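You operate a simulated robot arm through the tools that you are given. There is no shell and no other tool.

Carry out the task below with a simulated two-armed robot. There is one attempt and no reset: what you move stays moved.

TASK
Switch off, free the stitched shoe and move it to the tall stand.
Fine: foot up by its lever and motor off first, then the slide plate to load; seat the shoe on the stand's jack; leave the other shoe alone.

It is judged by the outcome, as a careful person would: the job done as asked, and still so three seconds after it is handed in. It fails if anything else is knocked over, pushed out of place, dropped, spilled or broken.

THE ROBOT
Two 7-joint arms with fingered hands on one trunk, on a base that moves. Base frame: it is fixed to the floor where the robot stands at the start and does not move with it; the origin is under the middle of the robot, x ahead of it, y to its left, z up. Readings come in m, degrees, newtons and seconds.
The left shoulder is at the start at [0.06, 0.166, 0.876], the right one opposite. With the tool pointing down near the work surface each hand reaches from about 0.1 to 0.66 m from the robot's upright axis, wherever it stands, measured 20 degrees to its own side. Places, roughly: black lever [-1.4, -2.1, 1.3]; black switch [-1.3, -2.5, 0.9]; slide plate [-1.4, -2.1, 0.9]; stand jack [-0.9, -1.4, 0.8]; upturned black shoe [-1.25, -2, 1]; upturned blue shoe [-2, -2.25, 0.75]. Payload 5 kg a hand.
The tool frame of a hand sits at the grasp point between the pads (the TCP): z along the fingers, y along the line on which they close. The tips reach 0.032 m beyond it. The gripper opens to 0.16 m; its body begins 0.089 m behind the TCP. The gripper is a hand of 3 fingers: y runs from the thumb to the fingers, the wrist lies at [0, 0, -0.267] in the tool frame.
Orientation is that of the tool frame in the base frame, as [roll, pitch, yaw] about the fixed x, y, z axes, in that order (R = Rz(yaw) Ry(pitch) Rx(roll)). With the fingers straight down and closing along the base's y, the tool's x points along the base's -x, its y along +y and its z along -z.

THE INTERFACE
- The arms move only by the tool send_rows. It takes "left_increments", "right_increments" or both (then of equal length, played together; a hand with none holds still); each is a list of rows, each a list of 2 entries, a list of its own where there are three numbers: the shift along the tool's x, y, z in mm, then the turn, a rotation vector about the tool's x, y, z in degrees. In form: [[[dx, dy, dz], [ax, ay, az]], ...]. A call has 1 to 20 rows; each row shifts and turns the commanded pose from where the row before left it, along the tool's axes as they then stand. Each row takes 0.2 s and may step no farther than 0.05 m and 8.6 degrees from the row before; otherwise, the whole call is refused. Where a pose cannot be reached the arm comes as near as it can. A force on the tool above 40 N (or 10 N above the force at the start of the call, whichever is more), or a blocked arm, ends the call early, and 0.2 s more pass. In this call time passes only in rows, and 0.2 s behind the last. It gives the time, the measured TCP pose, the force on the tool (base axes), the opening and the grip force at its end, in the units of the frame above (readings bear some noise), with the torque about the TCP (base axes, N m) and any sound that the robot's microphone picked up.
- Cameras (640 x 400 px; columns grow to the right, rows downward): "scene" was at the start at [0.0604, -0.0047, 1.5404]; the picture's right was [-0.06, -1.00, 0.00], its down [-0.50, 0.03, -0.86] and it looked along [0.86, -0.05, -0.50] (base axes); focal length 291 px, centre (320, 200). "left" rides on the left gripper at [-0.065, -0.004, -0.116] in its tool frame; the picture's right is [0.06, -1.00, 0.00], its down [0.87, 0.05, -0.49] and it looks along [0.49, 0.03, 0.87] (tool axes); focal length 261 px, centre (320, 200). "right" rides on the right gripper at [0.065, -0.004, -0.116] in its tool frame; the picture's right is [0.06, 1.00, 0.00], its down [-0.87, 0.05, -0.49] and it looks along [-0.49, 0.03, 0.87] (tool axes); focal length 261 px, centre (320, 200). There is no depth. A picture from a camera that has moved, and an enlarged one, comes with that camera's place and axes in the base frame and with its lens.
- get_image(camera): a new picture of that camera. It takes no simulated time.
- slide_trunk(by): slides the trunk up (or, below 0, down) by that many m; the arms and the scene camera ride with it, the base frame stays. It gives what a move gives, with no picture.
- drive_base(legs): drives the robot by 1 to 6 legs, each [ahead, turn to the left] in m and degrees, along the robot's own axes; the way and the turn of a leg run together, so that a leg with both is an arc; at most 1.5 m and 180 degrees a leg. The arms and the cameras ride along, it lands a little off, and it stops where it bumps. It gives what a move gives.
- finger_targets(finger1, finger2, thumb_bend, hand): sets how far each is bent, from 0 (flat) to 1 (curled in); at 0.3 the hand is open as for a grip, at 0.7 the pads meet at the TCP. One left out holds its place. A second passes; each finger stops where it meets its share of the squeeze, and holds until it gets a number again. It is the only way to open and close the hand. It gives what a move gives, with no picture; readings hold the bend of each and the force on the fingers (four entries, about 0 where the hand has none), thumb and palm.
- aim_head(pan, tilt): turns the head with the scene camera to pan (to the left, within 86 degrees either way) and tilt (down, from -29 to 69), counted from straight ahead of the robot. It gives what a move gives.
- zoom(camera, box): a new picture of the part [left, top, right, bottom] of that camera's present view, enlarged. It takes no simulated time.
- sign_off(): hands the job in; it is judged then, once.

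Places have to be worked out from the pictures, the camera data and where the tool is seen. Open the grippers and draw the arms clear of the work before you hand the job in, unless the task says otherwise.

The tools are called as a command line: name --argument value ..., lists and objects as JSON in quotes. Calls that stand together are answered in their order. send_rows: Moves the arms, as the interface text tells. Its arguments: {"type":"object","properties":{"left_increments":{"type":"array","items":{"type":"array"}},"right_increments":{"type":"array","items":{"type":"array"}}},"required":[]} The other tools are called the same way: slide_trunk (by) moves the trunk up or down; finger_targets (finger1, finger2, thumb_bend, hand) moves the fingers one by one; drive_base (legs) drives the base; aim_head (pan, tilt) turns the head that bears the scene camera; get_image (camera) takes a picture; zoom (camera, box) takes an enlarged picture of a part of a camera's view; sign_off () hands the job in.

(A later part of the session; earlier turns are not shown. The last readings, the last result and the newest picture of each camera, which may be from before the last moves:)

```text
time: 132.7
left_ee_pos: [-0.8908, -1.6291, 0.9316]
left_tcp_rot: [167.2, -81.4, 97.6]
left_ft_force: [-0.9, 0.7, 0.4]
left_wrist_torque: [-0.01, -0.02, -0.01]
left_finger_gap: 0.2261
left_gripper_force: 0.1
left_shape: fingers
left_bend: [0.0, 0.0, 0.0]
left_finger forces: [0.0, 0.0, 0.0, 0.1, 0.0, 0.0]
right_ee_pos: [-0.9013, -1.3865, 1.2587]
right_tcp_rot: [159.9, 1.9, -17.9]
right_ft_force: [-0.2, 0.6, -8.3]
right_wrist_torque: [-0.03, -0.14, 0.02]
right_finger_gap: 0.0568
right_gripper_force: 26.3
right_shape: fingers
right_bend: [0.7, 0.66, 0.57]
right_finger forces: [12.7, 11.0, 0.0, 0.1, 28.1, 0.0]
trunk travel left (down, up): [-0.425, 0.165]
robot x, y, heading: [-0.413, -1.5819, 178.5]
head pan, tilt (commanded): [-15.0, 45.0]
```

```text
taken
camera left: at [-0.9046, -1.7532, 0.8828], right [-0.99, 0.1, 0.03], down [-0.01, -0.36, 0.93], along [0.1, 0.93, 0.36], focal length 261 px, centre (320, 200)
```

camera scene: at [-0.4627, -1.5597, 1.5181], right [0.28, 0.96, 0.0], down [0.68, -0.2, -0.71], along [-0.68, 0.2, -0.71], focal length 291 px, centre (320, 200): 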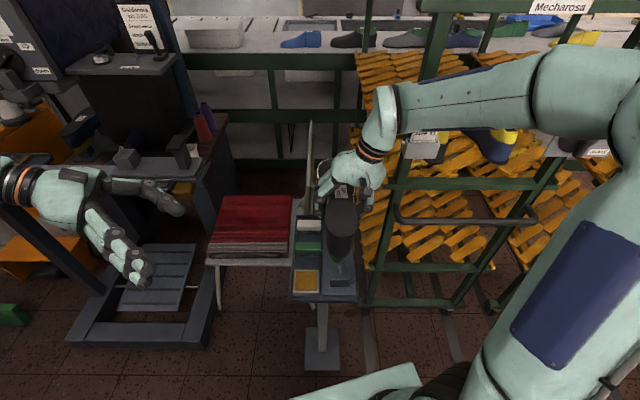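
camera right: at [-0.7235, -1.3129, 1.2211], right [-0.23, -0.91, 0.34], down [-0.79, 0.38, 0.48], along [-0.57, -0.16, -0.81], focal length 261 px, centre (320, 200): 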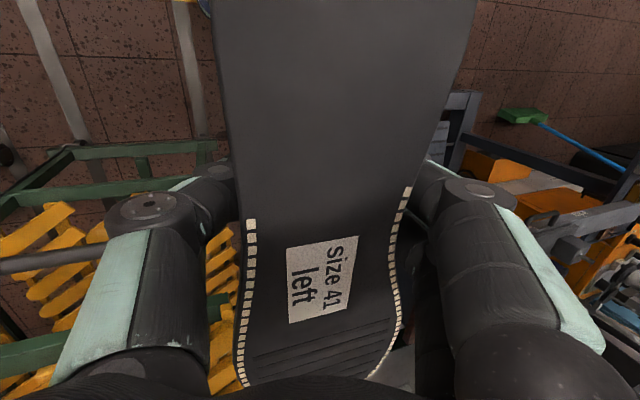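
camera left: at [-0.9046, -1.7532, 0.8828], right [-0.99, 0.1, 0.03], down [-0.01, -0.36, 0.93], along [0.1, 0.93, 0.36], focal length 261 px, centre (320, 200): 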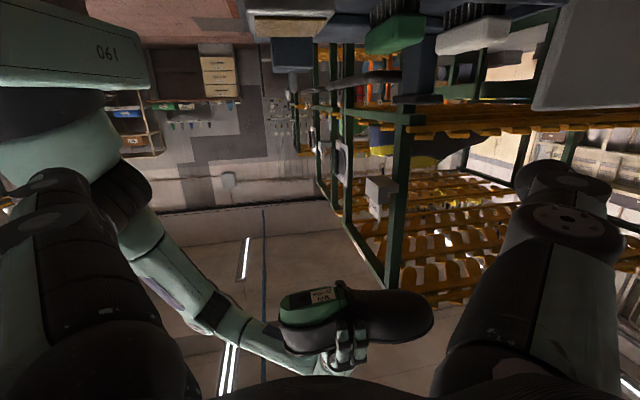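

zoom --camera "left" --box '[285, 285, 325, 315]'

zoom --camera "left" --box '[260, 30, 340, 90]'

zoom --camera "left" --box '[270, 270, 450, 390]'

```text
13.33 times, centred on (305, 300) of left
camera zoom: at [-0.9046, -1.7532, 0.8828], right [-0.99, 0.1, 0.03], down [-0.01, -0.36, 0.93], along [0.1, 0.93, 0.36], focal length 3475 px, centre (520, -1133)
```

zoom: 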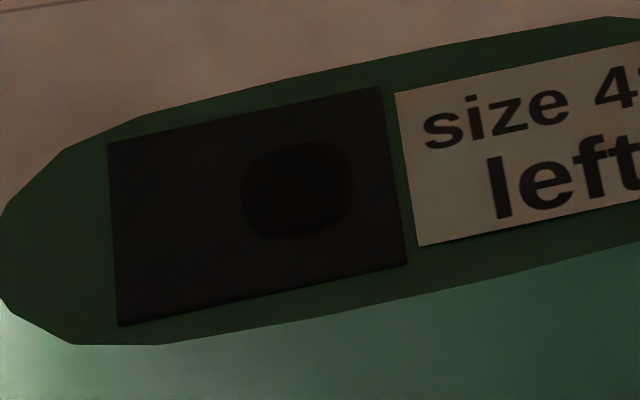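

```text
6.67 times, centred on (300, 60) of left
camera zoom: at [-0.9046, -1.7532, 0.8828], right [-0.99, 0.1, 0.03], down [-0.01, -0.36, 0.93], along [0.1, 0.93, 0.36], focal length 1738 px, centre (453, 1133)
```

zoom: 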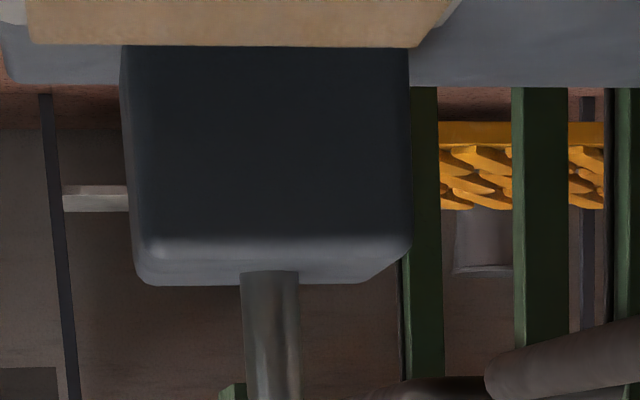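

```text
3.33 times, centred on (360, 330) of left
camera zoom: at [-0.9046, -1.7532, 0.8828], right [-0.99, 0.1, 0.03], down [-0.01, -0.36, 0.93], along [0.1, 0.93, 0.36], focal length 869 px, centre (187, -233)
```

zoom: 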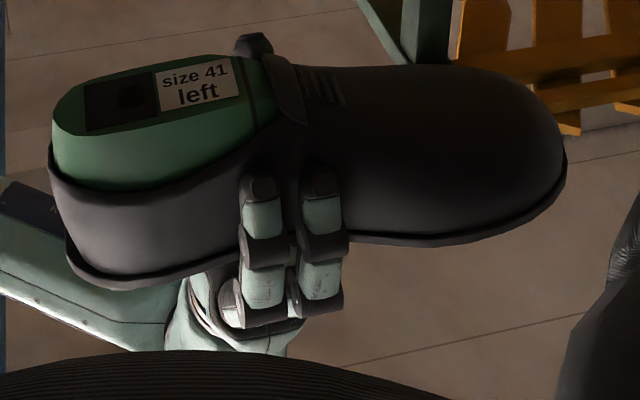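

From the skew of the plate in the views I get the shoe's attitude in the grip: about 5.5 degrees toe-down, 5 degrees low on the far (+y) side and 3.5 degrees over-rotated. I correct the hand's orientation for all three and re-measure with the same camera pair.

send_rows --right_increments '[[[0, 0, 0], [2.65, -3.23, 0.69]], [[0, 0, 0], [2.65, -3.23, 0.69]]]'

zoom --camera "left" --box '[275, 270, 355, 330]'

zoom --camera "left" --box '[270, 270, 450, 390]'

```text
time: 133.3
left_ee_pos: [-0.8893, -1.6283, 0.9314]
left_tcp_rot: [167.4, -81.6, 97.5]
left_ft_force: [-0.2, 0.5, -1.1]
left_wrist_torque: [0.01, 0.01, 0.0]
left_finger_gap: 0.2264
left_gripper_force: 0.1
left_shape: fingers
left_bend: [0.0, 0.0, 0.0]
left_finger forces: [0.1, 0.1, 0.1, 0.0, 0.0, 0.1]
right_ee_pos: [-0.9012, -1.3848, 1.2593]
right_tcp_rot: [164.9, 7.6, -21.3]
right_ft_force: [-0.3, -0.7, -7.9]
right_wrist_torque: [-0.07, -0.07, 0.01]
right_finger_gap: 0.0567
right_gripper_force: 26.2
right_shape: fingers
right_bend: [0.7, 0.66, 0.57]
right_finger forces: [13.2, 11.3, 0.0, 0.1, 27.8, 0.1]
trunk travel left (down, up): [-0.425, 0.165]
robot x, y, heading: [-0.4137, -1.5819, 178.5]
head pan, tilt (commanded): [-15.0, 45.0]
```

```text
6.67 times, centred on (315, 300) of left
camera zoom: at [-0.9041, -1.7533, 0.8829], right [-0.99, 0.1, 0.03], down [-0.01, -0.36, 0.93], along [0.1, 0.93, 0.36], focal length 1738 px, centre (353, -467)
```

zoom: 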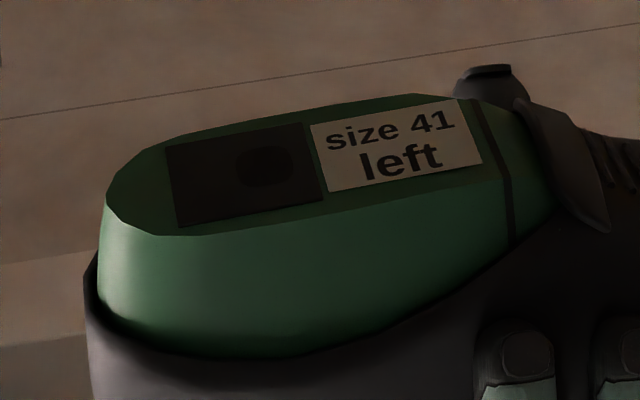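

```text
3.33 times, centred on (360, 330) of left
camera zoom: at [-0.9041, -1.7533, 0.8829], right [-0.99, 0.1, 0.03], down [-0.01, -0.36, 0.93], along [0.1, 0.93, 0.36], focal length 869 px, centre (187, -233)
```

zoom: 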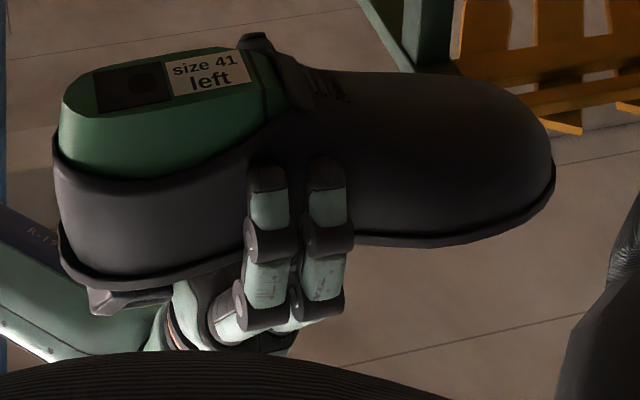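

I take the finest zoom of the plate from here, then shift the camera back for the second view.

zoom --camera "left" --box '[290, 280, 330, 310]'

send_rows --left_increments '[[[-0.8, 39.8, 3.8], [0, 0, 0]], [[-0.8, 39.8, 3.8], [0, 0, 0]]]'

zoom --camera "left" --box '[340, 280, 380, 310]'

zoom --camera "left" --box '[320, 30, 400, 90]'

```text
13.33 times, centred on (310, 295) of left
camera zoom: at [-0.9041, -1.7533, 0.8829], right [-0.99, 0.1, 0.03], down [-0.01, -0.36, 0.93], along [0.1, 0.93, 0.36], focal length 3475 px, centre (453, -1067)
```

zoom: 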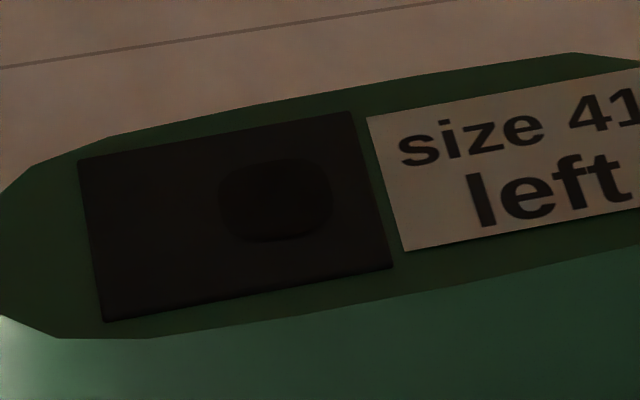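

```text
time: 133.9
left_ee_pos: [-0.8079, -1.6289, 0.9338]
left_tcp_rot: [167.5, -81.7, 97.2]
left_ft_force: [-0.5, 0.4, -0.1]
left_wrist_torque: [0.03, -0.01, 0.02]
left_finger_gap: 0.2262
left_gripper_force: 0.0
left_shape: fingers
left_bend: [0.0, 0.0, 0.0]
left_finger forces: [0.0, 0.0, 0.0, 0.0, 0.0, 0.0]
right_ee_pos: [-0.9027, -1.3852, 1.259]
right_tcp_rot: [164.9, 7.7, -21.3]
right_ft_force: [-0.1, 0.2, -9.1]
right_wrist_torque: [-0.07, -0.07, 0.01]
right_finger_gap: 0.0567
right_gripper_force: 26.2
right_shape: fingers
right_bend: [0.7, 0.66, 0.57]
right_finger forces: [13.4, 11.1, 0.1, 0.1, 27.7, 0.0]
trunk travel left (down, up): [-0.425, 0.165]
robot x, y, heading: [-0.4132, -1.5817, 178.5]
head pan, tilt (commanded): [-15.0, 45.0]
```

```text
13.33 times, centred on (360, 295) of left
camera zoom: at [-0.8224, -1.7536, 0.8849], right [-0.99, 0.1, 0.03], down [-0.01, -0.36, 0.93], along [0.1, 0.93, 0.36], focal length 3475 px, centre (-213, -1067)
```

zoom: 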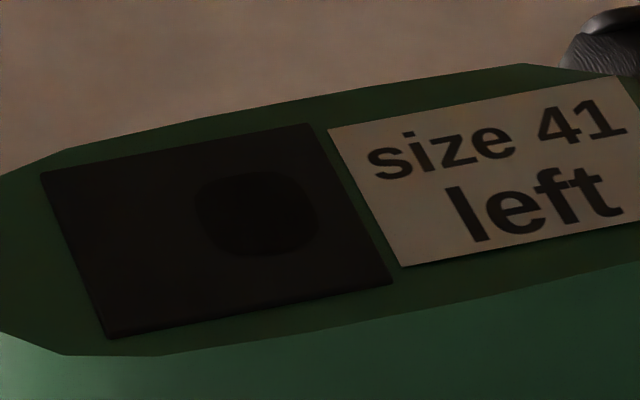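

```text
6.67 times, centred on (360, 60) of left
camera zoom: at [-0.8224, -1.7536, 0.8849], right [-0.99, 0.1, 0.03], down [-0.01, -0.36, 0.93], along [0.1, 0.93, 0.36], focal length 1738 px, centre (53, 1133)
```

zoom: 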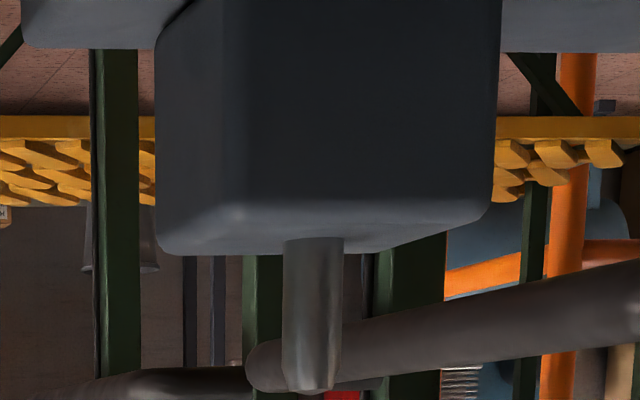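

The shoe is now level and square to the stand within about a degree; the hole needs to move about 3 mm and 6 mm, giving TCP target (-0.899, -1.379). I shift, lower to about 1 cm above the pin, and turn the left camera back to level to watch.

send_rows --right_increments '[[[0.6, -6.4, -1.8], [0, 0, 0]], [[5.9, -11.4, 42.1], [0, 0, 0]], [[5.9, -11.4, 42.1], [0, 0, 0]], [[5.9, -11.4, 42.1], [0, 0, 0]], [[5.9, -11.4, 42.1], [0, 0, 0]], [[5.9, -11.4, 42.1], [0, 0, 0]], [[5.9, -11.4, 42.1], [0, 0, 0]], [[5.9, -11.4, 42.1], [0, 0, 0]]]' --left_increments '[[[0, 0, 0], [0, -7, 0]], [[0, 0, 0], [0, -7, 0]], [[0, 0, 0], [0, -7, 0]], [[0, 0, 0], [0, 0, 0]], [[0, 0, 0], [0, 0, 0]], [[0, 0, 0], [0, 0, 0]], [[0, 0, 0], [0, 0, 0]], [[0, 0, 0], [0, 0, 0]]]'

get_image --camera "left"

zoom --camera "scene" --box '[290, 180, 380, 300]'

```text
time: 135.7
left_ee_pos: [-0.8099, -1.6304, 0.9321]
left_tcp_rot: [176.1, -60.7, 88.1]
left_ft_force: [-0.2, 0.2, -0.7]
left_wrist_torque: [-0.01, 0.02, -0.02]
left_finger_gap: 0.226
left_gripper_force: 0.0
left_shape: fingers
left_bend: [0.0, 0.0, 0.0]
left_finger forces: [0.0, 0.0, 0.0, 0.0, 0.0, 0.1]
right_ee_pos: [-0.8989, -1.3796, 0.9511]
right_tcp_rot: [164.9, 7.6, -21.3]
right_ft_force: [-0.8, 0.2, -9.7]
right_wrist_torque: [-0.08, -0.09, -0.01]
right_finger_gap: 0.0566
right_gripper_force: 25.7
right_shape: fingers
right_bend: [0.7, 0.66, 0.57]
right_finger forces: [13.1, 11.2, 0.0, 0.1, 27.3, 0.0]
trunk travel left (down, up): [-0.425, 0.165]
robot x, y, heading: [-0.4146, -1.5828, 178.5]
head pan, tilt (commanded): [-15.0, 45.0]
```

```text
taken
camera left: at [-0.8266, -1.7631, 0.9317], right [-0.99, 0.12, 0.02], down [0.02, -0.01, 1.0], along [0.12, 0.99, 0.0], focal length 261 px, centre (320, 200)
```

left: 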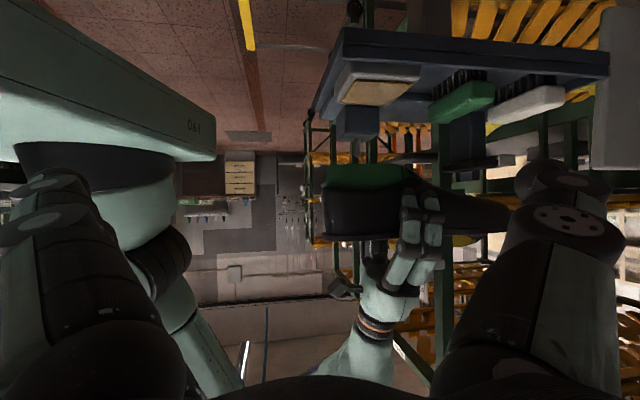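

```text
3.33 times, centred on (335, 240) of scene
camera zoom: at [-0.4629, -1.5592, 1.5181], right [0.28, 0.96, 0.0], down [0.68, -0.2, -0.71], along [-0.68, 0.2, -0.71], focal length 971 px, centre (270, 67)
```

zoom: 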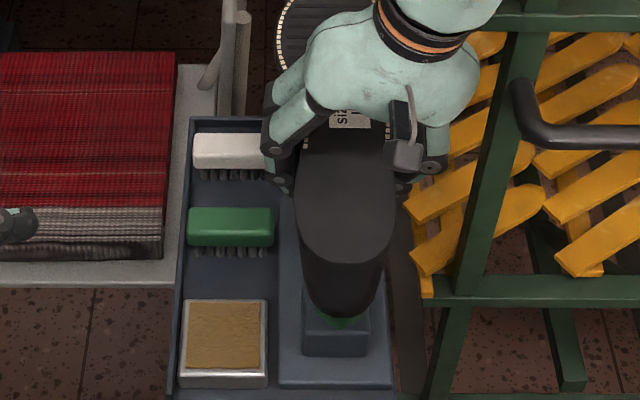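

From the heel side the shoe now sits squarely over the block, with the green last centred on it. I zoom on the side view.

zoom --camera "left" --box '[310, 80, 530, 250]'

```text
2.35 times, centred on (420, 165) of left
camera zoom: at [-0.8266, -1.7631, 0.9317], right [-0.99, 0.12, 0.02], down [0.02, -0.01, 1.0], along [0.12, 0.99, 0.0], focal length 613 px, centre (85, 282)
```

zoom: 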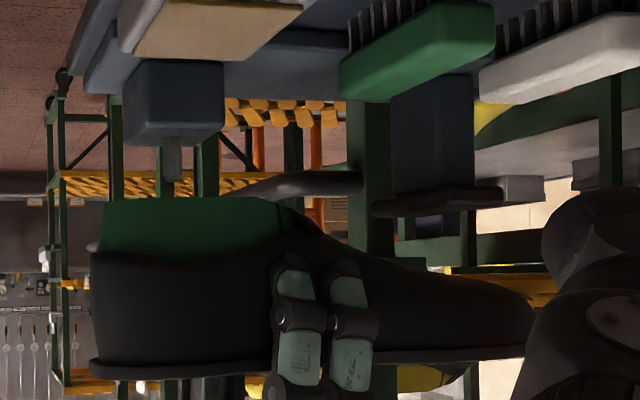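

Side view: the last's underside is level, and the remaining gaps at the block (33 mm) and toe pad (34 mm) match. I lower 14 mm in small steps and check the force for contact.

send_rows --right_increments '[[[0.5, -0.9, 3.35], [0, 0, 0]], [[0.5, -0.9, 3.35], [0, 0, 0]], [[0.5, -0.9, 3.35], [0, 0, 0]], [[0.5, -0.9, 3.35], [0, 0, 0]]]'

zoom --camera "left" --box '[310, 80, 530, 250]'

```text
time: 136.7
left_ee_pos: [-0.8091, -1.6293, 0.9333]
left_tcp_rot: [176.1, -60.7, 88.1]
left_ft_force: [0.0, -0.3, 0.2]
left_wrist_torque: [0.01, -0.02, 0.04]
left_finger_gap: 0.2262
left_gripper_force: 0.1
left_shape: fingers
left_bend: [0.0, 0.0, 0.0]
left_finger forces: [0.0, 0.0, 0.0, 0.0, 0.0, 0.0]
right_ee_pos: [-0.8979, -1.3792, 0.9377]
right_tcp_rot: [164.8, 7.7, -21.4]
right_ft_force: [0.1, -0.3, -8.4]
right_wrist_torque: [-0.06, -0.09, 0.0]
right_finger_gap: 0.0565
right_gripper_force: 25.8
right_shape: fingers
right_bend: [0.7, 0.66, 0.57]
right_finger forces: [13.0, 11.1, 0.2, 0.0, 27.3, 0.1]
trunk travel left (down, up): [-0.425, 0.165]
robot x, y, heading: [-0.4144, -1.5825, 178.5]
head pan, tilt (commanded): [-15.0, 45.0]
```

```text
2.35 times, centred on (420, 165) of left
camera zoom: at [-0.8262, -1.7632, 0.9318], right [-0.99, 0.12, 0.02], down [0.02, -0.01, 1.0], along [0.12, 0.99, 0.0], focal length 613 px, centre (85, 282)
```

zoom: 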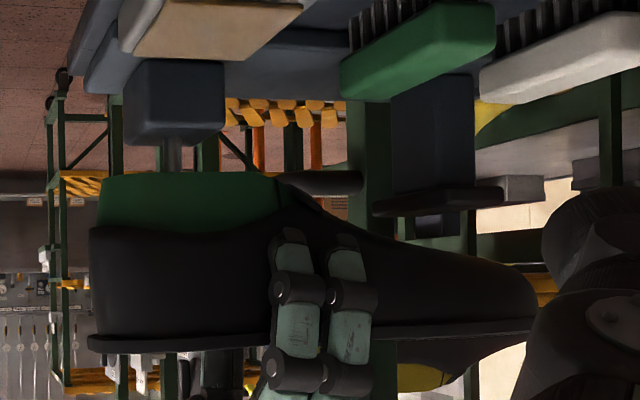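

Still no contact force with the plate at the pin tip's level. I go down another 6 mm and read the force.

send_rows --right_increments '[[[0.3, -0.52, 1.9], [0, 0, 0]], [[0.3, -0.52, 1.9], [0, 0, 0]], [[0.3, -0.52, 1.9], [0, 0, 0]]]'

zoom --camera "left" --box '[310, 80, 530, 250]'

```text
time: 137.5
left_ee_pos: [-0.8096, -1.6307, 0.9332]
left_tcp_rot: [176.3, -60.8, 88.1]
left_ft_force: [0.3, -0.6, -0.2]
left_wrist_torque: [0.0, 0.02, -0.01]
left_finger_gap: 0.2262
left_gripper_force: 0.0
left_shape: fingers
left_bend: [0.0, 0.0, 0.0]
left_finger forces: [0.1, 0.0, 0.0, 0.1, 0.0, 0.0]
right_ee_pos: [-0.8987, -1.3792, 0.9305]
right_tcp_rot: [164.9, 7.6, -21.2]
right_ft_force: [-0.3, 0.3, -8.7]
right_wrist_torque: [-0.05, -0.07, 0.0]
right_finger_gap: 0.0564
right_gripper_force: 26.2
right_shape: fingers
right_bend: [0.7, 0.66, 0.57]
right_finger forces: [13.1, 11.2, 0.0, 0.1, 27.3, 0.0]
trunk travel left (down, up): [-0.425, 0.165]
robot x, y, heading: [-0.413, -1.5828, 178.5]
head pan, tilt (commanded): [-15.0, 45.0]
```

```text
2.35 times, centred on (420, 165) of left
camera zoom: at [-0.8262, -1.7632, 0.9318], right [-0.99, 0.12, 0.02], down [0.02, -0.01, 1.0], along [0.12, 0.99, 0.0], focal length 613 px, centre (85, 282)
```

zoom: 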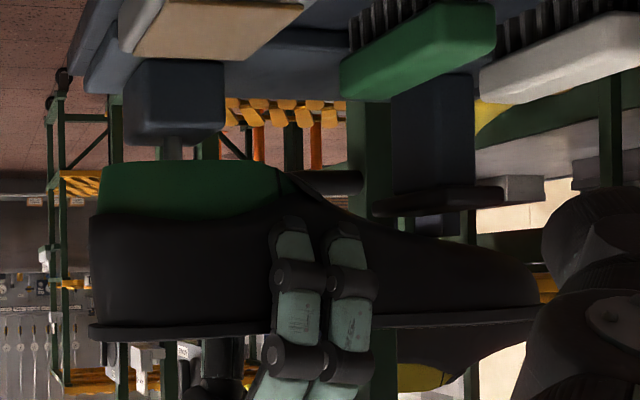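

The pin is now inside the hole: the underside is well below the tip's level and the load is still the free 8.7 N. I continue down 8 mm.

send_rows --right_increments '[[[0.3, -0.52, 1.9], [0, 0, 0]], [[0.3, -0.52, 1.9], [0, 0, 0]], [[0.3, -0.52, 1.9], [0, 0, 0]], [[0.3, -0.52, 1.9], [0, 0, 0]]]'

zoom --camera "left" --box '[310, 80, 530, 250]'

```text
time: 138.5
left_ee_pos: [-0.8095, -1.6302, 0.9325]
left_tcp_rot: [176.2, -60.7, 88.1]
left_ft_force: [0.2, 0.2, -0.4]
left_wrist_torque: [-0.02, 0.02, -0.05]
left_finger_gap: 0.2262
left_gripper_force: 0.1
left_shape: fingers
left_bend: [0.0, 0.0, 0.0]
left_finger forces: [0.1, 0.1, 0.0, 0.0, 0.0, 0.0]
right_ee_pos: [-0.8971, -1.3799, 0.9226]
right_tcp_rot: [164.8, 7.8, -21.3]
right_ft_force: [-0.1, 0.1, -7.6]
right_wrist_torque: [-0.08, -0.06, 0.01]
right_finger_gap: 0.0563
right_gripper_force: 26.0
right_shape: fingers
right_bend: [0.7, 0.66, 0.57]
right_finger forces: [13.1, 11.3, 0.0, 0.0, 27.2, 0.0]
trunk travel left (down, up): [-0.425, 0.165]
robot x, y, heading: [-0.4119, -1.5827, 178.2]
head pan, tilt (commanded): [-15.0, 45.0]
```

```text
2.35 times, centred on (420, 165) of left
camera zoom: at [-0.8262, -1.7632, 0.9318], right [-0.99, 0.12, 0.02], down [0.02, -0.01, 1.0], along [0.12, 0.99, 0.0], focal length 613 px, centre (85, 282)
```

zoom: 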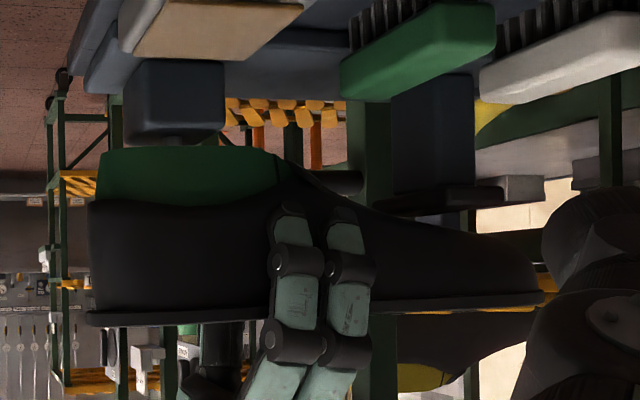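

Nearly seated: the last's underside is about 5 mm above the block and the toe close to the pad. I lower in 2 mm steps until the load comes off.

send_rows --right_increments '[[[0.27, -0.52, 1.9], [0, 0, 0]], [[0.27, -0.52, 1.9], [0, 0, 0]]]'

zoom --camera "left" --box '[310, 80, 530, 250]'

```text
time: 139.1
left_ee_pos: [-0.8096, -1.6299, 0.9332]
left_tcp_rot: [176.1, -60.6, 88.1]
left_ft_force: [0.1, -0.4, -0.4]
left_wrist_torque: [-0.01, -0.04, -0.03]
left_finger_gap: 0.2261
left_gripper_force: 0.1
left_shape: fingers
left_bend: [0.0, 0.0, 0.0]
left_finger forces: [0.1, 0.0, 0.1, 0.0, 0.1, 0.0]
right_ee_pos: [-0.8981, -1.3798, 0.9177]
right_tcp_rot: [164.9, 7.6, -21.4]
right_ft_force: [1.2, -0.2, -9.2]
right_wrist_torque: [-0.04, -0.08, -0.02]
right_finger_gap: 0.0567
right_gripper_force: 25.9
right_shape: fingers
right_bend: [0.7, 0.66, 0.57]
right_finger forces: [13.1, 11.2, 0.0, 0.0, 27.2, 0.0]
trunk travel left (down, up): [-0.425, 0.165]
robot x, y, heading: [-0.4147, -1.5853, 178.6]
head pan, tilt (commanded): [-15.0, 45.0]
```

```text
2.35 times, centred on (420, 165) of left
camera zoom: at [-0.8262, -1.7632, 0.9318], right [-0.99, 0.12, 0.02], down [0.02, -0.01, 1.0], along [0.12, 0.99, 0.0], focal length 613 px, centre (85, 282)
```

zoom: 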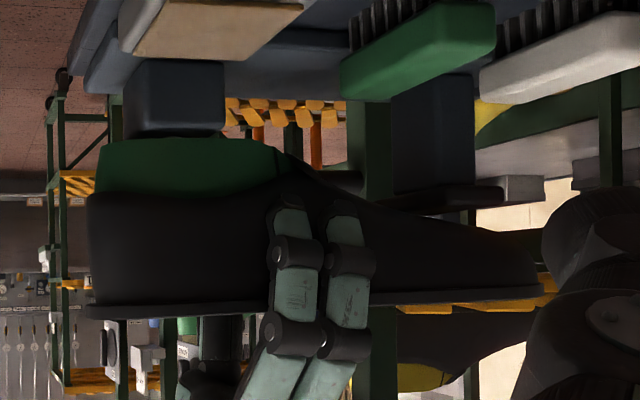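

Touching or nearly so, with the load still on my hand. I go down 2 mm at a time further.

send_rows --right_increments '[[[0.27, -0.52, 1.9], [0, 0, 0]]]'

send_rows --right_increments '[[[0.27, -0.52, 1.9], [0, 0, 0]]]'

zoom --camera "left" --box '[310, 80, 530, 250]'

```text
time: 139.5
left_ee_pos: [-0.8098, -1.6303, 0.933]
left_tcp_rot: [176.3, -60.8, 88.1]
left_ft_force: [0.4, -0.6, 0.1]
left_wrist_torque: [-0.04, -0.01, 0.02]
left_finger_gap: 0.2262
left_gripper_force: 0.1
left_shape: fingers
left_bend: [0.0, 0.0, 0.0]
left_finger forces: [0.0, 0.0, 0.0, 0.0, 0.1, 0.0]
right_ee_pos: [-0.8972, -1.3806, 0.9161]
right_tcp_rot: [164.9, 7.6, -21.3]
right_ft_force: [0.3, 0.4, -7.8]
right_wrist_torque: [-0.13, -0.09, 0.01]
right_finger_gap: 0.0566
right_gripper_force: 25.2
right_shape: fingers
right_bend: [0.7, 0.66, 0.57]
right_finger forces: [13.1, 11.2, 0.1, 0.1, 27.2, 0.0]
trunk travel left (down, up): [-0.425, 0.165]
robot x, y, heading: [-0.4122, -1.5841, 178.8]
head pan, tilt (commanded): [-15.0, 45.0]
```

```text
time: 139.9
left_ee_pos: [-0.809, -1.6309, 0.9333]
left_tcp_rot: [176.2, -60.7, 88.1]
left_ft_force: [-0.6, 0.1, 0.8]
left_wrist_torque: [0.01, 0.01, -0.02]
left_finger_gap: 0.2262
left_gripper_force: 0.0
left_shape: fingers
left_bend: [0.0, 0.0, 0.0]
left_finger forces: [0.0, 0.1, 0.0, 0.0, 0.1, 0.0]
right_ee_pos: [-0.8975, -1.379, 0.9146]
right_tcp_rot: [164.9, 7.6, -21.4]
right_ft_force: [0.4, -0.9, -8.4]
right_wrist_torque: [-0.06, -0.07, -0.04]
right_finger_gap: 0.0566
right_gripper_force: 25.7
right_shape: fingers
right_bend: [0.7, 0.66, 0.57]
right_finger forces: [13.2, 11.2, 0.0, 0.0, 27.3, 0.1]
trunk travel left (down, up): [-0.425, 0.165]
robot x, y, heading: [-0.4137, -1.5842, 178.4]
head pan, tilt (commanded): [-15.0, 45.0]
```

```text
2.35 times, centred on (420, 165) of left
camera zoom: at [-0.8262, -1.7632, 0.9318], right [-0.99, 0.12, 0.02], down [0.02, -0.01, 1.0], along [0.12, 0.99, 0.0], focal length 613 px, centre (85, 282)
```

zoom: 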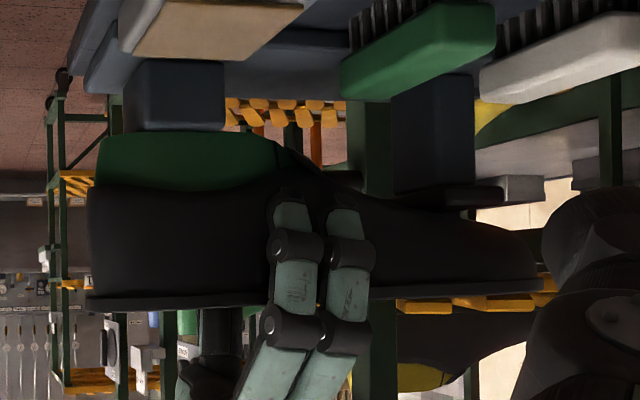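

The underside now reads within about 2 mm of the block top. I continue in 1.5 mm steps until the force changes.

send_rows --right_increments '[[[0.2, -0.4, 1.45], [0, 0, 0]]]'

send_rows --right_increments '[[[0.2, -0.4, 1.45], [0, 0, 0]]]'

send_rows --right_increments '[[[0.2, -0.4, 1.45], [0, 0, 0]]]'

zoom --camera "left" --box '[310, 80, 530, 250]'

```text
time: 140.3
left_ee_pos: [-0.8092, -1.6302, 0.9323]
left_tcp_rot: [176.4, -60.7, 87.9]
left_ft_force: [0.7, 0.5, 0.5]
left_wrist_torque: [0.02, 0.0, -0.01]
left_finger_gap: 0.2261
left_gripper_force: 0.0
left_shape: fingers
left_bend: [0.0, 0.0, 0.0]
left_finger forces: [0.0, 0.0, 0.0, 0.1, 0.1, 0.0]
right_ee_pos: [-0.8977, -1.3799, 0.9149]
right_tcp_rot: [164.8, 7.8, -21.4]
right_ft_force: [2.6, 1.7, -0.4]
right_wrist_torque: [-0.05, -0.06, 0.05]
right_finger_gap: 0.0564
right_gripper_force: 25.3
right_shape: fingers
right_bend: [0.7, 0.67, 0.58]
right_finger forces: [12.4, 10.8, 0.0, 0.0, 27.8, 0.0]
trunk travel left (down, up): [-0.425, 0.165]
robot x, y, heading: [-0.4131, -1.5797, 178.4]
head pan, tilt (commanded): [-15.0, 45.0]
```

```text
time: 140.7
left_ee_pos: [-0.8087, -1.6316, 0.9334]
left_tcp_rot: [176.2, -60.7, 88.1]
left_ft_force: [-0.9, -0.7, 0.7]
left_wrist_torque: [-0.01, 0.01, -0.03]
left_finger_gap: 0.2263
left_gripper_force: 0.0
left_shape: fingers
left_bend: [0.0, 0.0, 0.0]
left_finger forces: [0.1, 0.0, 0.1, 0.1, 0.0, 0.1]
right_ee_pos: [-0.8984, -1.3813, 0.9133]
right_tcp_rot: [164.8, 7.8, -21.3]
right_ft_force: [1.7, 1.3, 9.2]
right_wrist_torque: [0.0, -0.06, -0.02]
right_finger_gap: 0.0562
right_gripper_force: 26.1
right_shape: fingers
right_bend: [0.7, 0.67, 0.58]
right_finger forces: [13.7, 11.3, 0.0, 0.1, 28.6, 0.0]
trunk travel left (down, up): [-0.425, 0.165]
robot x, y, heading: [-0.4131, -1.5779, 178.5]
head pan, tilt (commanded): [-15.0, 45.0]
```

```text
time: 141.1
left_ee_pos: [-0.8087, -1.6288, 0.9338]
left_tcp_rot: [176.4, -60.7, 88.0]
left_ft_force: [0.2, -0.3, 0.8]
left_wrist_torque: [0.04, -0.01, -0.01]
left_finger_gap: 0.2263
left_gripper_force: 0.0
left_shape: fingers
left_bend: [0.0, 0.0, 0.0]
left_finger forces: [0.0, 0.0, 0.0, 0.0, 0.0, 0.0]
right_ee_pos: [-0.8972, -1.3807, 0.9125]
right_tcp_rot: [164.7, 7.9, -21.2]
right_ft_force: [2.0, 3.1, 18.6]
right_wrist_torque: [0.31, -0.13, 0.05]
right_finger_gap: 0.0558
right_gripper_force: 28.2
right_shape: fingers
right_bend: [0.7, 0.67, 0.58]
right_finger forces: [14.0, 12.4, 0.1, 0.0, 29.1, 0.0]
trunk travel left (down, up): [-0.425, 0.165]
robot x, y, heading: [-0.4144, -1.5816, 178.7]
head pan, tilt (commanded): [-15.0, 45.0]
```

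```text
2.35 times, centred on (420, 165) of left
camera zoom: at [-0.8252, -1.7634, 0.9326], right [-0.99, 0.12, 0.02], down [0.02, -0.01, 1.0], along [0.12, 0.99, 0.0], focal length 613 px, centre (85, 282)
```

zoom: 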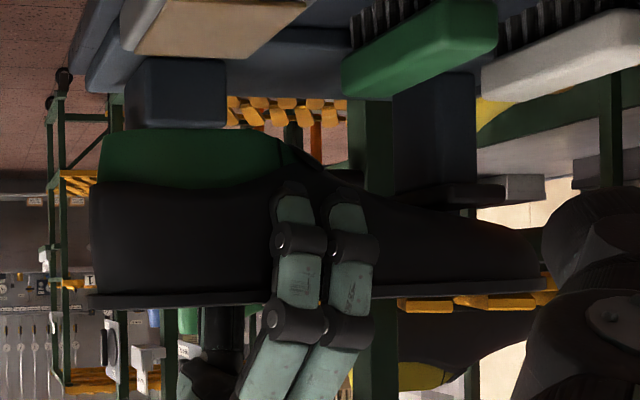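

Contact: the force rose smoothly to about 18 N upward as the last met the block, so the shoe is down on the jack with the pin in its socket. I ease up 3 mm to take the push off, then open the hand gently.

send_rows --right_increments '[[[-0.2, 0.4, -1.45], [0, 0, 0]], [[-0.2, 0.4, -1.45], [0, 0, 0]]]'

finger_targets --hand "right" --finger1 0.52 --finger2 0.5 --thumb_bend 0.48

zoom --camera "left" --box '[310, 80, 530, 250]'

zoom --camera "scene" --box '[280, 160, 390, 300]'

```text
time: 141.7
left_ee_pos: [-0.8084, -1.6304, 0.9333]
left_tcp_rot: [176.2, -60.8, 88.1]
left_ft_force: [-0.1, 0.9, 0.0]
left_wrist_torque: [-0.01, -0.02, 0.0]
left_finger_gap: 0.2261
left_gripper_force: 0.1
left_shape: fingers
left_bend: [0.0, 0.0, 0.0]
left_finger forces: [0.0, 0.0, 0.0, 0.0, 0.1, 0.1]
right_ee_pos: [-0.8968, -1.3808, 0.9124]
right_tcp_rot: [164.8, 7.7, -21.2]
right_ft_force: [-1.9, 2.6, 5.4]
right_wrist_torque: [0.21, 0.07, 0.13]
right_finger_gap: 0.0556
right_gripper_force: 28.4
right_shape: fingers
right_bend: [0.7, 0.67, 0.58]
right_finger forces: [14.4, 12.6, 0.0, 0.0, 29.4, 0.1]
trunk travel left (down, up): [-0.425, 0.165]
robot x, y, heading: [-0.4174, -1.5831, 178.6]
head pan, tilt (commanded): [-15.0, 45.0]
```

```text
time: 142.7
left_ee_pos: [-0.8082, -1.6313, 0.9325]
left_tcp_rot: [176.4, -60.9, 88.1]
left_ft_force: [-0.1, -0.5, -0.2]
left_wrist_torque: [0.02, -0.02, 0.0]
left_finger_gap: 0.226
left_gripper_force: 0.0
left_shape: fingers
left_bend: [0.0, 0.0, 0.0]
left_finger forces: [0.1, 0.0, 0.1, 0.1, 0.1, 0.0]
right_ee_pos: [-0.8981, -1.3806, 0.9132]
right_tcp_rot: [164.9, 7.7, -21.2]
right_ft_force: [0.3, 0.2, 0.2]
right_wrist_torque: [0.01, 0.0, 0.01]
right_finger_gap: 0.0865
right_gripper_force: 0.0
right_shape: fingers
right_bend: [0.52, 0.5, 0.48]
right_finger forces: [0.1, 0.0, 0.0, 0.0, 0.0, 0.0]
trunk travel left (down, up): [-0.425, 0.165]
robot x, y, heading: [-0.4153, -1.5784, 178.5]
head pan, tilt (commanded): [-15.0, 45.0]
```

```text
2.35 times, centred on (420, 165) of left
camera zoom: at [-0.8259, -1.7634, 0.9319], right [-0.99, 0.12, 0.02], down [0.02, -0.01, 1.0], along [0.12, 0.99, 0.0], focal length 613 px, centre (85, 282)
```

zoom: 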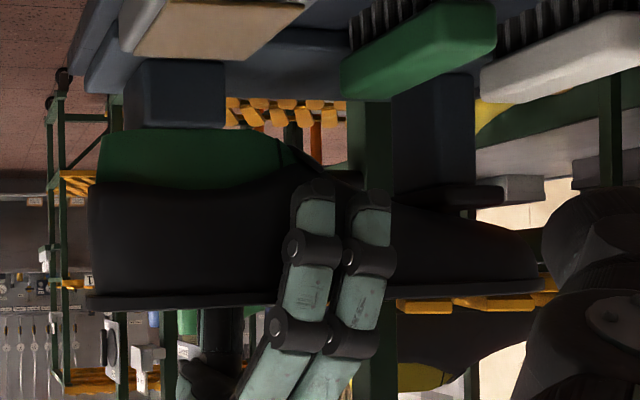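

```text
2.86 times, centred on (335, 230) of scene
camera zoom: at [-0.4618, -1.5596, 1.5181], right [0.28, 0.96, 0.0], down [0.68, -0.2, -0.71], along [-0.68, 0.2, -0.71], focal length 832 px, centre (277, 114)
```

zoom: 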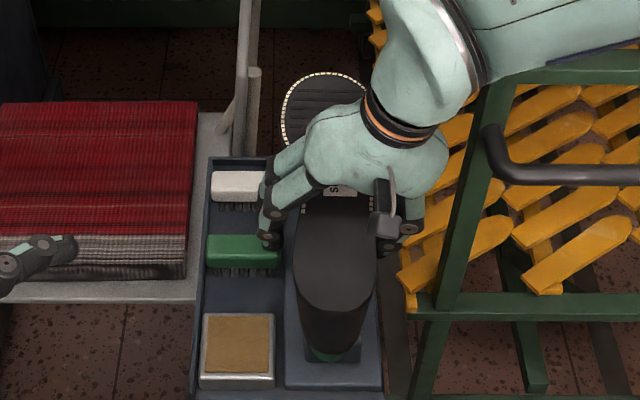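

The hand is open with zero contact force and the shoe has not moved. I open a little wider, then lift the hand straight up off the shoe.

finger_targets --hand "right" --finger1 0.38 --finger2 0.38 --thumb_bend 0.38

get_image --camera "right"

zoom --camera "left" --box '[310, 80, 530, 250]'

```text
time: 143.7
left_ee_pos: [-0.8081, -1.6307, 0.9326]
left_tcp_rot: [176.3, -60.8, 88.0]
left_ft_force: [0.5, 0.5, -0.3]
left_wrist_torque: [-0.01, 0.02, 0.05]
left_finger_gap: 0.2262
left_gripper_force: 0.2
left_shape: fingers
left_bend: [0.0, 0.0, 0.0]
left_finger forces: [0.1, 0.0, 0.0, 0.0, 0.0, 0.0]
right_ee_pos: [-0.8971, -1.3819, 0.9124]
right_tcp_rot: [165.0, 7.7, -21.3]
right_ft_force: [-0.6, 0.1, 0.1]
right_wrist_torque: [0.03, -0.04, 0.03]
right_finger_gap: 0.1357
right_gripper_force: 0.1
right_shape: fingers
right_bend: [0.38, 0.38, 0.38]
right_finger forces: [0.0, 0.0, 0.0, 0.0, 0.0, 0.1]
trunk travel left (down, up): [-0.425, 0.165]
robot x, y, heading: [-0.4132, -1.581, 178.2]
head pan, tilt (commanded): [-15.0, 45.0]
```

```text
taken
camera right: at [-0.8109, -1.3777, 1.0137], right [-0.26, -0.93, 0.25], down [-0.71, 0.36, 0.6], along [-0.65, -0.02, -0.76], focal length 261 px, centre (320, 200)
```

right: 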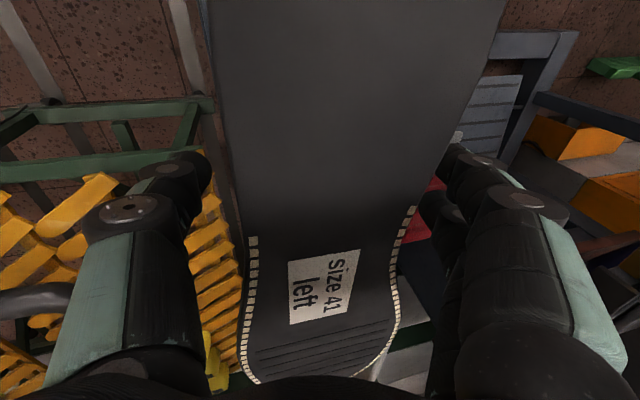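

```text
2.35 times, centred on (420, 165) of left
camera zoom: at [-0.8259, -1.7633, 0.932], right [-0.99, 0.12, 0.02], down [0.02, -0.01, 1.0], along [0.12, 0.99, 0.0], focal length 613 px, centre (85, 282)
```

zoom: 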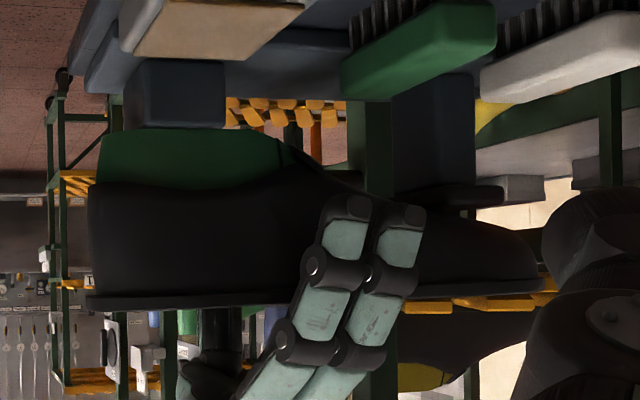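

Both sides are clear of the sole. I lift the hand straight up, slowly at first.

send_rows --right_increments '[[[-1.4, 2.6, -9.6], [0, 0, 0]], [[-1.4, 2.6, -9.6], [0, 0, 0]], [[-2.8, 5.2, -19.2], [0, 0, 0]], [[-4, 7.8, -28.8], [0, 0, 0]], [[-5.9, 11.4, -42.1], [0, 0, 0]], [[-5.9, 11.4, -42.1], [0, 0, 0]], [[-5.9, 11.4, -42.1], [0, 0, 0]]]'

zoom --camera "left" --box '[310, 80, 530, 250]'

get_image --camera "scene"

```text
time: 145.3
left_ee_pos: [-0.809, -1.6315, 0.9338]
left_tcp_rot: [176.3, -60.8, 88.1]
left_ft_force: [-0.3, 0.0, 0.3]
left_wrist_torque: [0.01, -0.02, 0.01]
left_finger_gap: 0.226
left_gripper_force: 0.0
left_shape: fingers
left_bend: [0.0, 0.0, 0.0]
left_finger forces: [0.1, 0.0, 0.0, 0.0, 0.0, 0.1]
right_ee_pos: [-0.8973, -1.3814, 1.1152]
right_tcp_rot: [164.8, 7.7, -21.3]
right_ft_force: [-0.3, -0.1, 0.2]
right_wrist_torque: [0.0, -0.02, 0.01]
right_finger_gap: 0.1357
right_gripper_force: 0.0
right_shape: fingers
right_bend: [0.38, 0.38, 0.38]
right_finger forces: [0.1, 0.0, 0.0, 0.0, 0.0, 0.0]
trunk travel left (down, up): [-0.425, 0.165]
robot x, y, heading: [-0.4112, -1.5796, 178.5]
head pan, tilt (commanded): [-15.0, 45.0]
```

```text
2.35 times, centred on (420, 165) of left
camera zoom: at [-0.8258, -1.7634, 0.9319], right [-0.99, 0.12, 0.02], down [0.02, -0.01, 1.0], along [0.12, 0.99, 0.0], focal length 613 px, centre (85, 282)
```

zoom: 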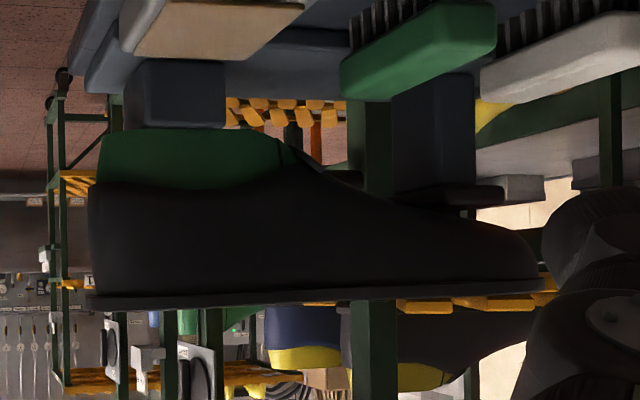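

```text
taken
camera scene: at [-0.4616, -1.5598, 1.5181], right [0.28, 0.96, 0.0], down [0.68, -0.2, -0.71], along [-0.68, 0.2, -0.71], focal length 291 px, centre (320, 200)
```

scene: 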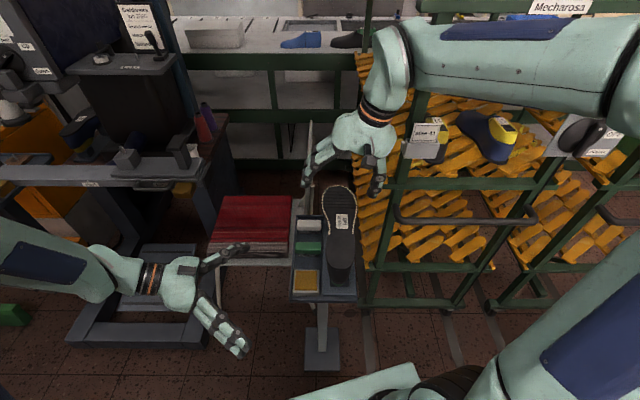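

The shoe stays on the jack by itself: last on the block with the pin inside, toe on the pad, sole level. I zoom the scene view to confirm its alignment on the stand.

zoom --camera "scene" --box '[285, 175, 385, 310]'

zoom --camera "left" --box '[420, 130, 520, 200]'

get_image --camera "right"

```text
2.96 times, centred on (335, 242) of scene
camera zoom: at [-0.4616, -1.5598, 1.5181], right [0.28, 0.96, 0.0], down [0.68, -0.2, -0.71], along [-0.68, 0.2, -0.71], focal length 863 px, centre (276, 74)
```

zoom: 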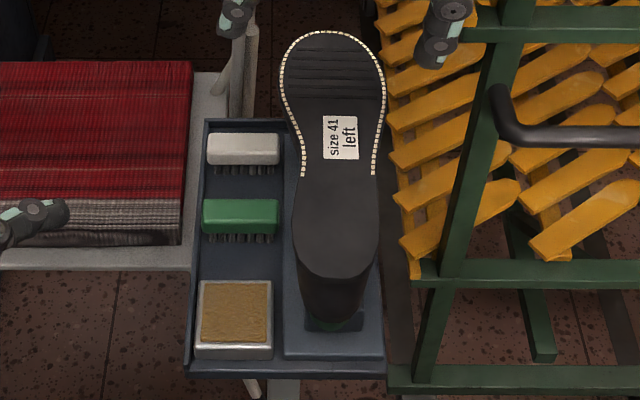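

```text
5.71 times, centred on (470, 165) of left
camera zoom: at [-0.8258, -1.7634, 0.9319], right [-0.99, 0.12, 0.02], down [0.02, -0.01, 1.0], along [0.12, 0.99, 0.0], focal length 1489 px, centre (-537, 400)
```

zoom: 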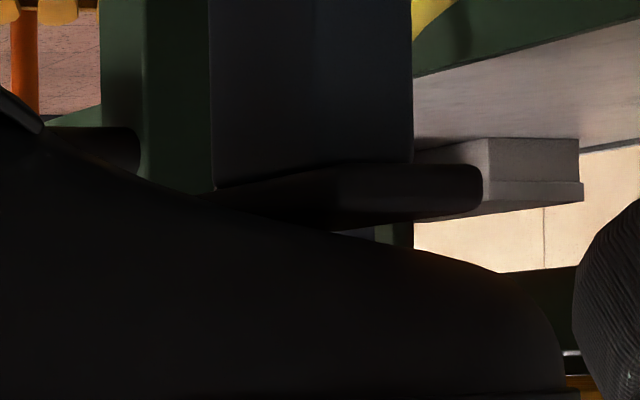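

```text
taken
camera right: at [-0.8103, -1.3782, 1.2171], right [-0.26, -0.93, 0.25], down [-0.71, 0.36, 0.6], along [-0.65, -0.02, -0.76], focal length 261 px, centre (320, 200)
```

right: 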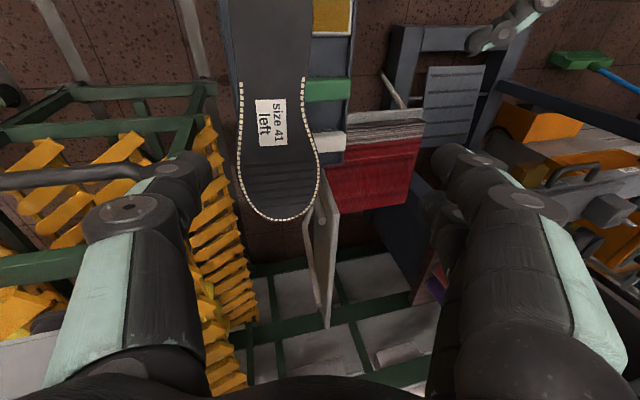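

The shoe sits squarely on the jack and brushes and tray are untouched. Now I draw both hands up and clear, opening the right hand fully.

send_rows --left_increments '[[[35, 0, -19.5], [0, 0, 0]], [[35, 0, -19.5], [0, 0, 0]], [[35, 0, -19.5], [0, 0, 0]], [[35, 0, -19.5], [0, 0, 0]], [[35, 0, -19.5], [0, 0, 0]]]' --right_increments '[[[-5.9, 11.4, -42.1], [0, 0, 0]], [[-5.9, 11.4, -42.1], [0, 0, 0]], [[-5.9, 11.4, -42.1], [0, 0, 0]], [[0, 0, 0], [0, 0, 0]], [[0, 0, 0], [0, 0, 0]]]'

drive_base --legs '[[-0.3, 0]]'

get_image --camera "scene"

```text
time: 146.5
left_ee_pos: [-0.816, -1.6279, 1.1358]
left_tcp_rot: [176.4, -60.6, 88.1]
left_ft_force: [-0.2, -1.1, -0.4]
left_wrist_torque: [0.01, -0.01, -0.03]
left_finger_gap: 0.2262
left_gripper_force: 0.0
left_shape: fingers
left_bend: [0.0, 0.0, 0.0]
left_finger forces: [0.1, 0.0, 0.0, 0.1, 0.0, 0.0]
right_ee_pos: [-0.8971, -1.3817, 1.2474]
right_tcp_rot: [164.9, 7.7, -21.3]
right_ft_force: [0.0, -0.2, -0.8]
right_wrist_torque: [-0.01, 0.03, 0.0]
right_finger_gap: 0.1358
right_gripper_force: 0.1
right_shape: fingers
right_bend: [0.38, 0.38, 0.38]
right_finger forces: [0.0, 0.0, 0.0, 0.0, 0.1, 0.1]
trunk travel left (down, up): [-0.425, 0.165]
robot x, y, heading: [-0.4185, -1.5828, 178.6]
head pan, tilt (commanded): [-15.0, 45.0]
```

```text
time: 148.5
left_ee_pos: [-0.5188, -1.6351, 1.1349]
left_tcp_rot: [176.3, -60.6, 87.9]
left_ft_force: [0.6, -0.2, 0.2]
left_wrist_torque: [-0.02, 0.04, -0.02]
left_finger_gap: 0.2263
left_gripper_force: 0.1
left_shape: fingers
left_bend: [0.0, 0.0, 0.0]
left_finger forces: [0.1, 0.0, 0.0, 0.0, 0.1, 0.0]
right_ee_pos: [-0.6001, -1.3891, 1.2475]
right_tcp_rot: [164.8, 7.7, -21.3]
right_ft_force: [0.2, 0.7, -0.7]
right_wrist_torque: [0.01, 0.03, -0.01]
right_finger_gap: 0.1357
right_gripper_force: 0.0
right_shape: fingers
right_bend: [0.38, 0.38, 0.38]
right_finger forces: [0.0, 0.0, 0.0, 0.1, 0.0, 0.0]
trunk travel left (down, up): [-0.425, 0.165]
robot x, y, heading: [-0.1168, -1.5902, 178.5]
head pan, tilt (commanded): [-15.0, 45.0]
```

```text
taken
camera scene: at [-0.164, -1.5673, 1.5182], right [0.28, 0.96, 0.0], down [0.68, -0.2, -0.71], along [-0.68, 0.2, -0.71], focal length 291 px, centre (320, 200)
```

scene: 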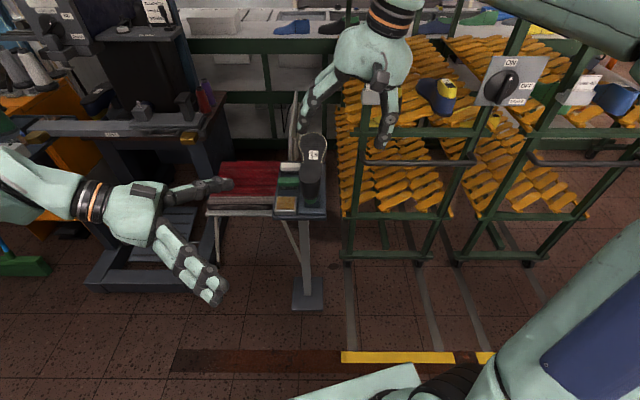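

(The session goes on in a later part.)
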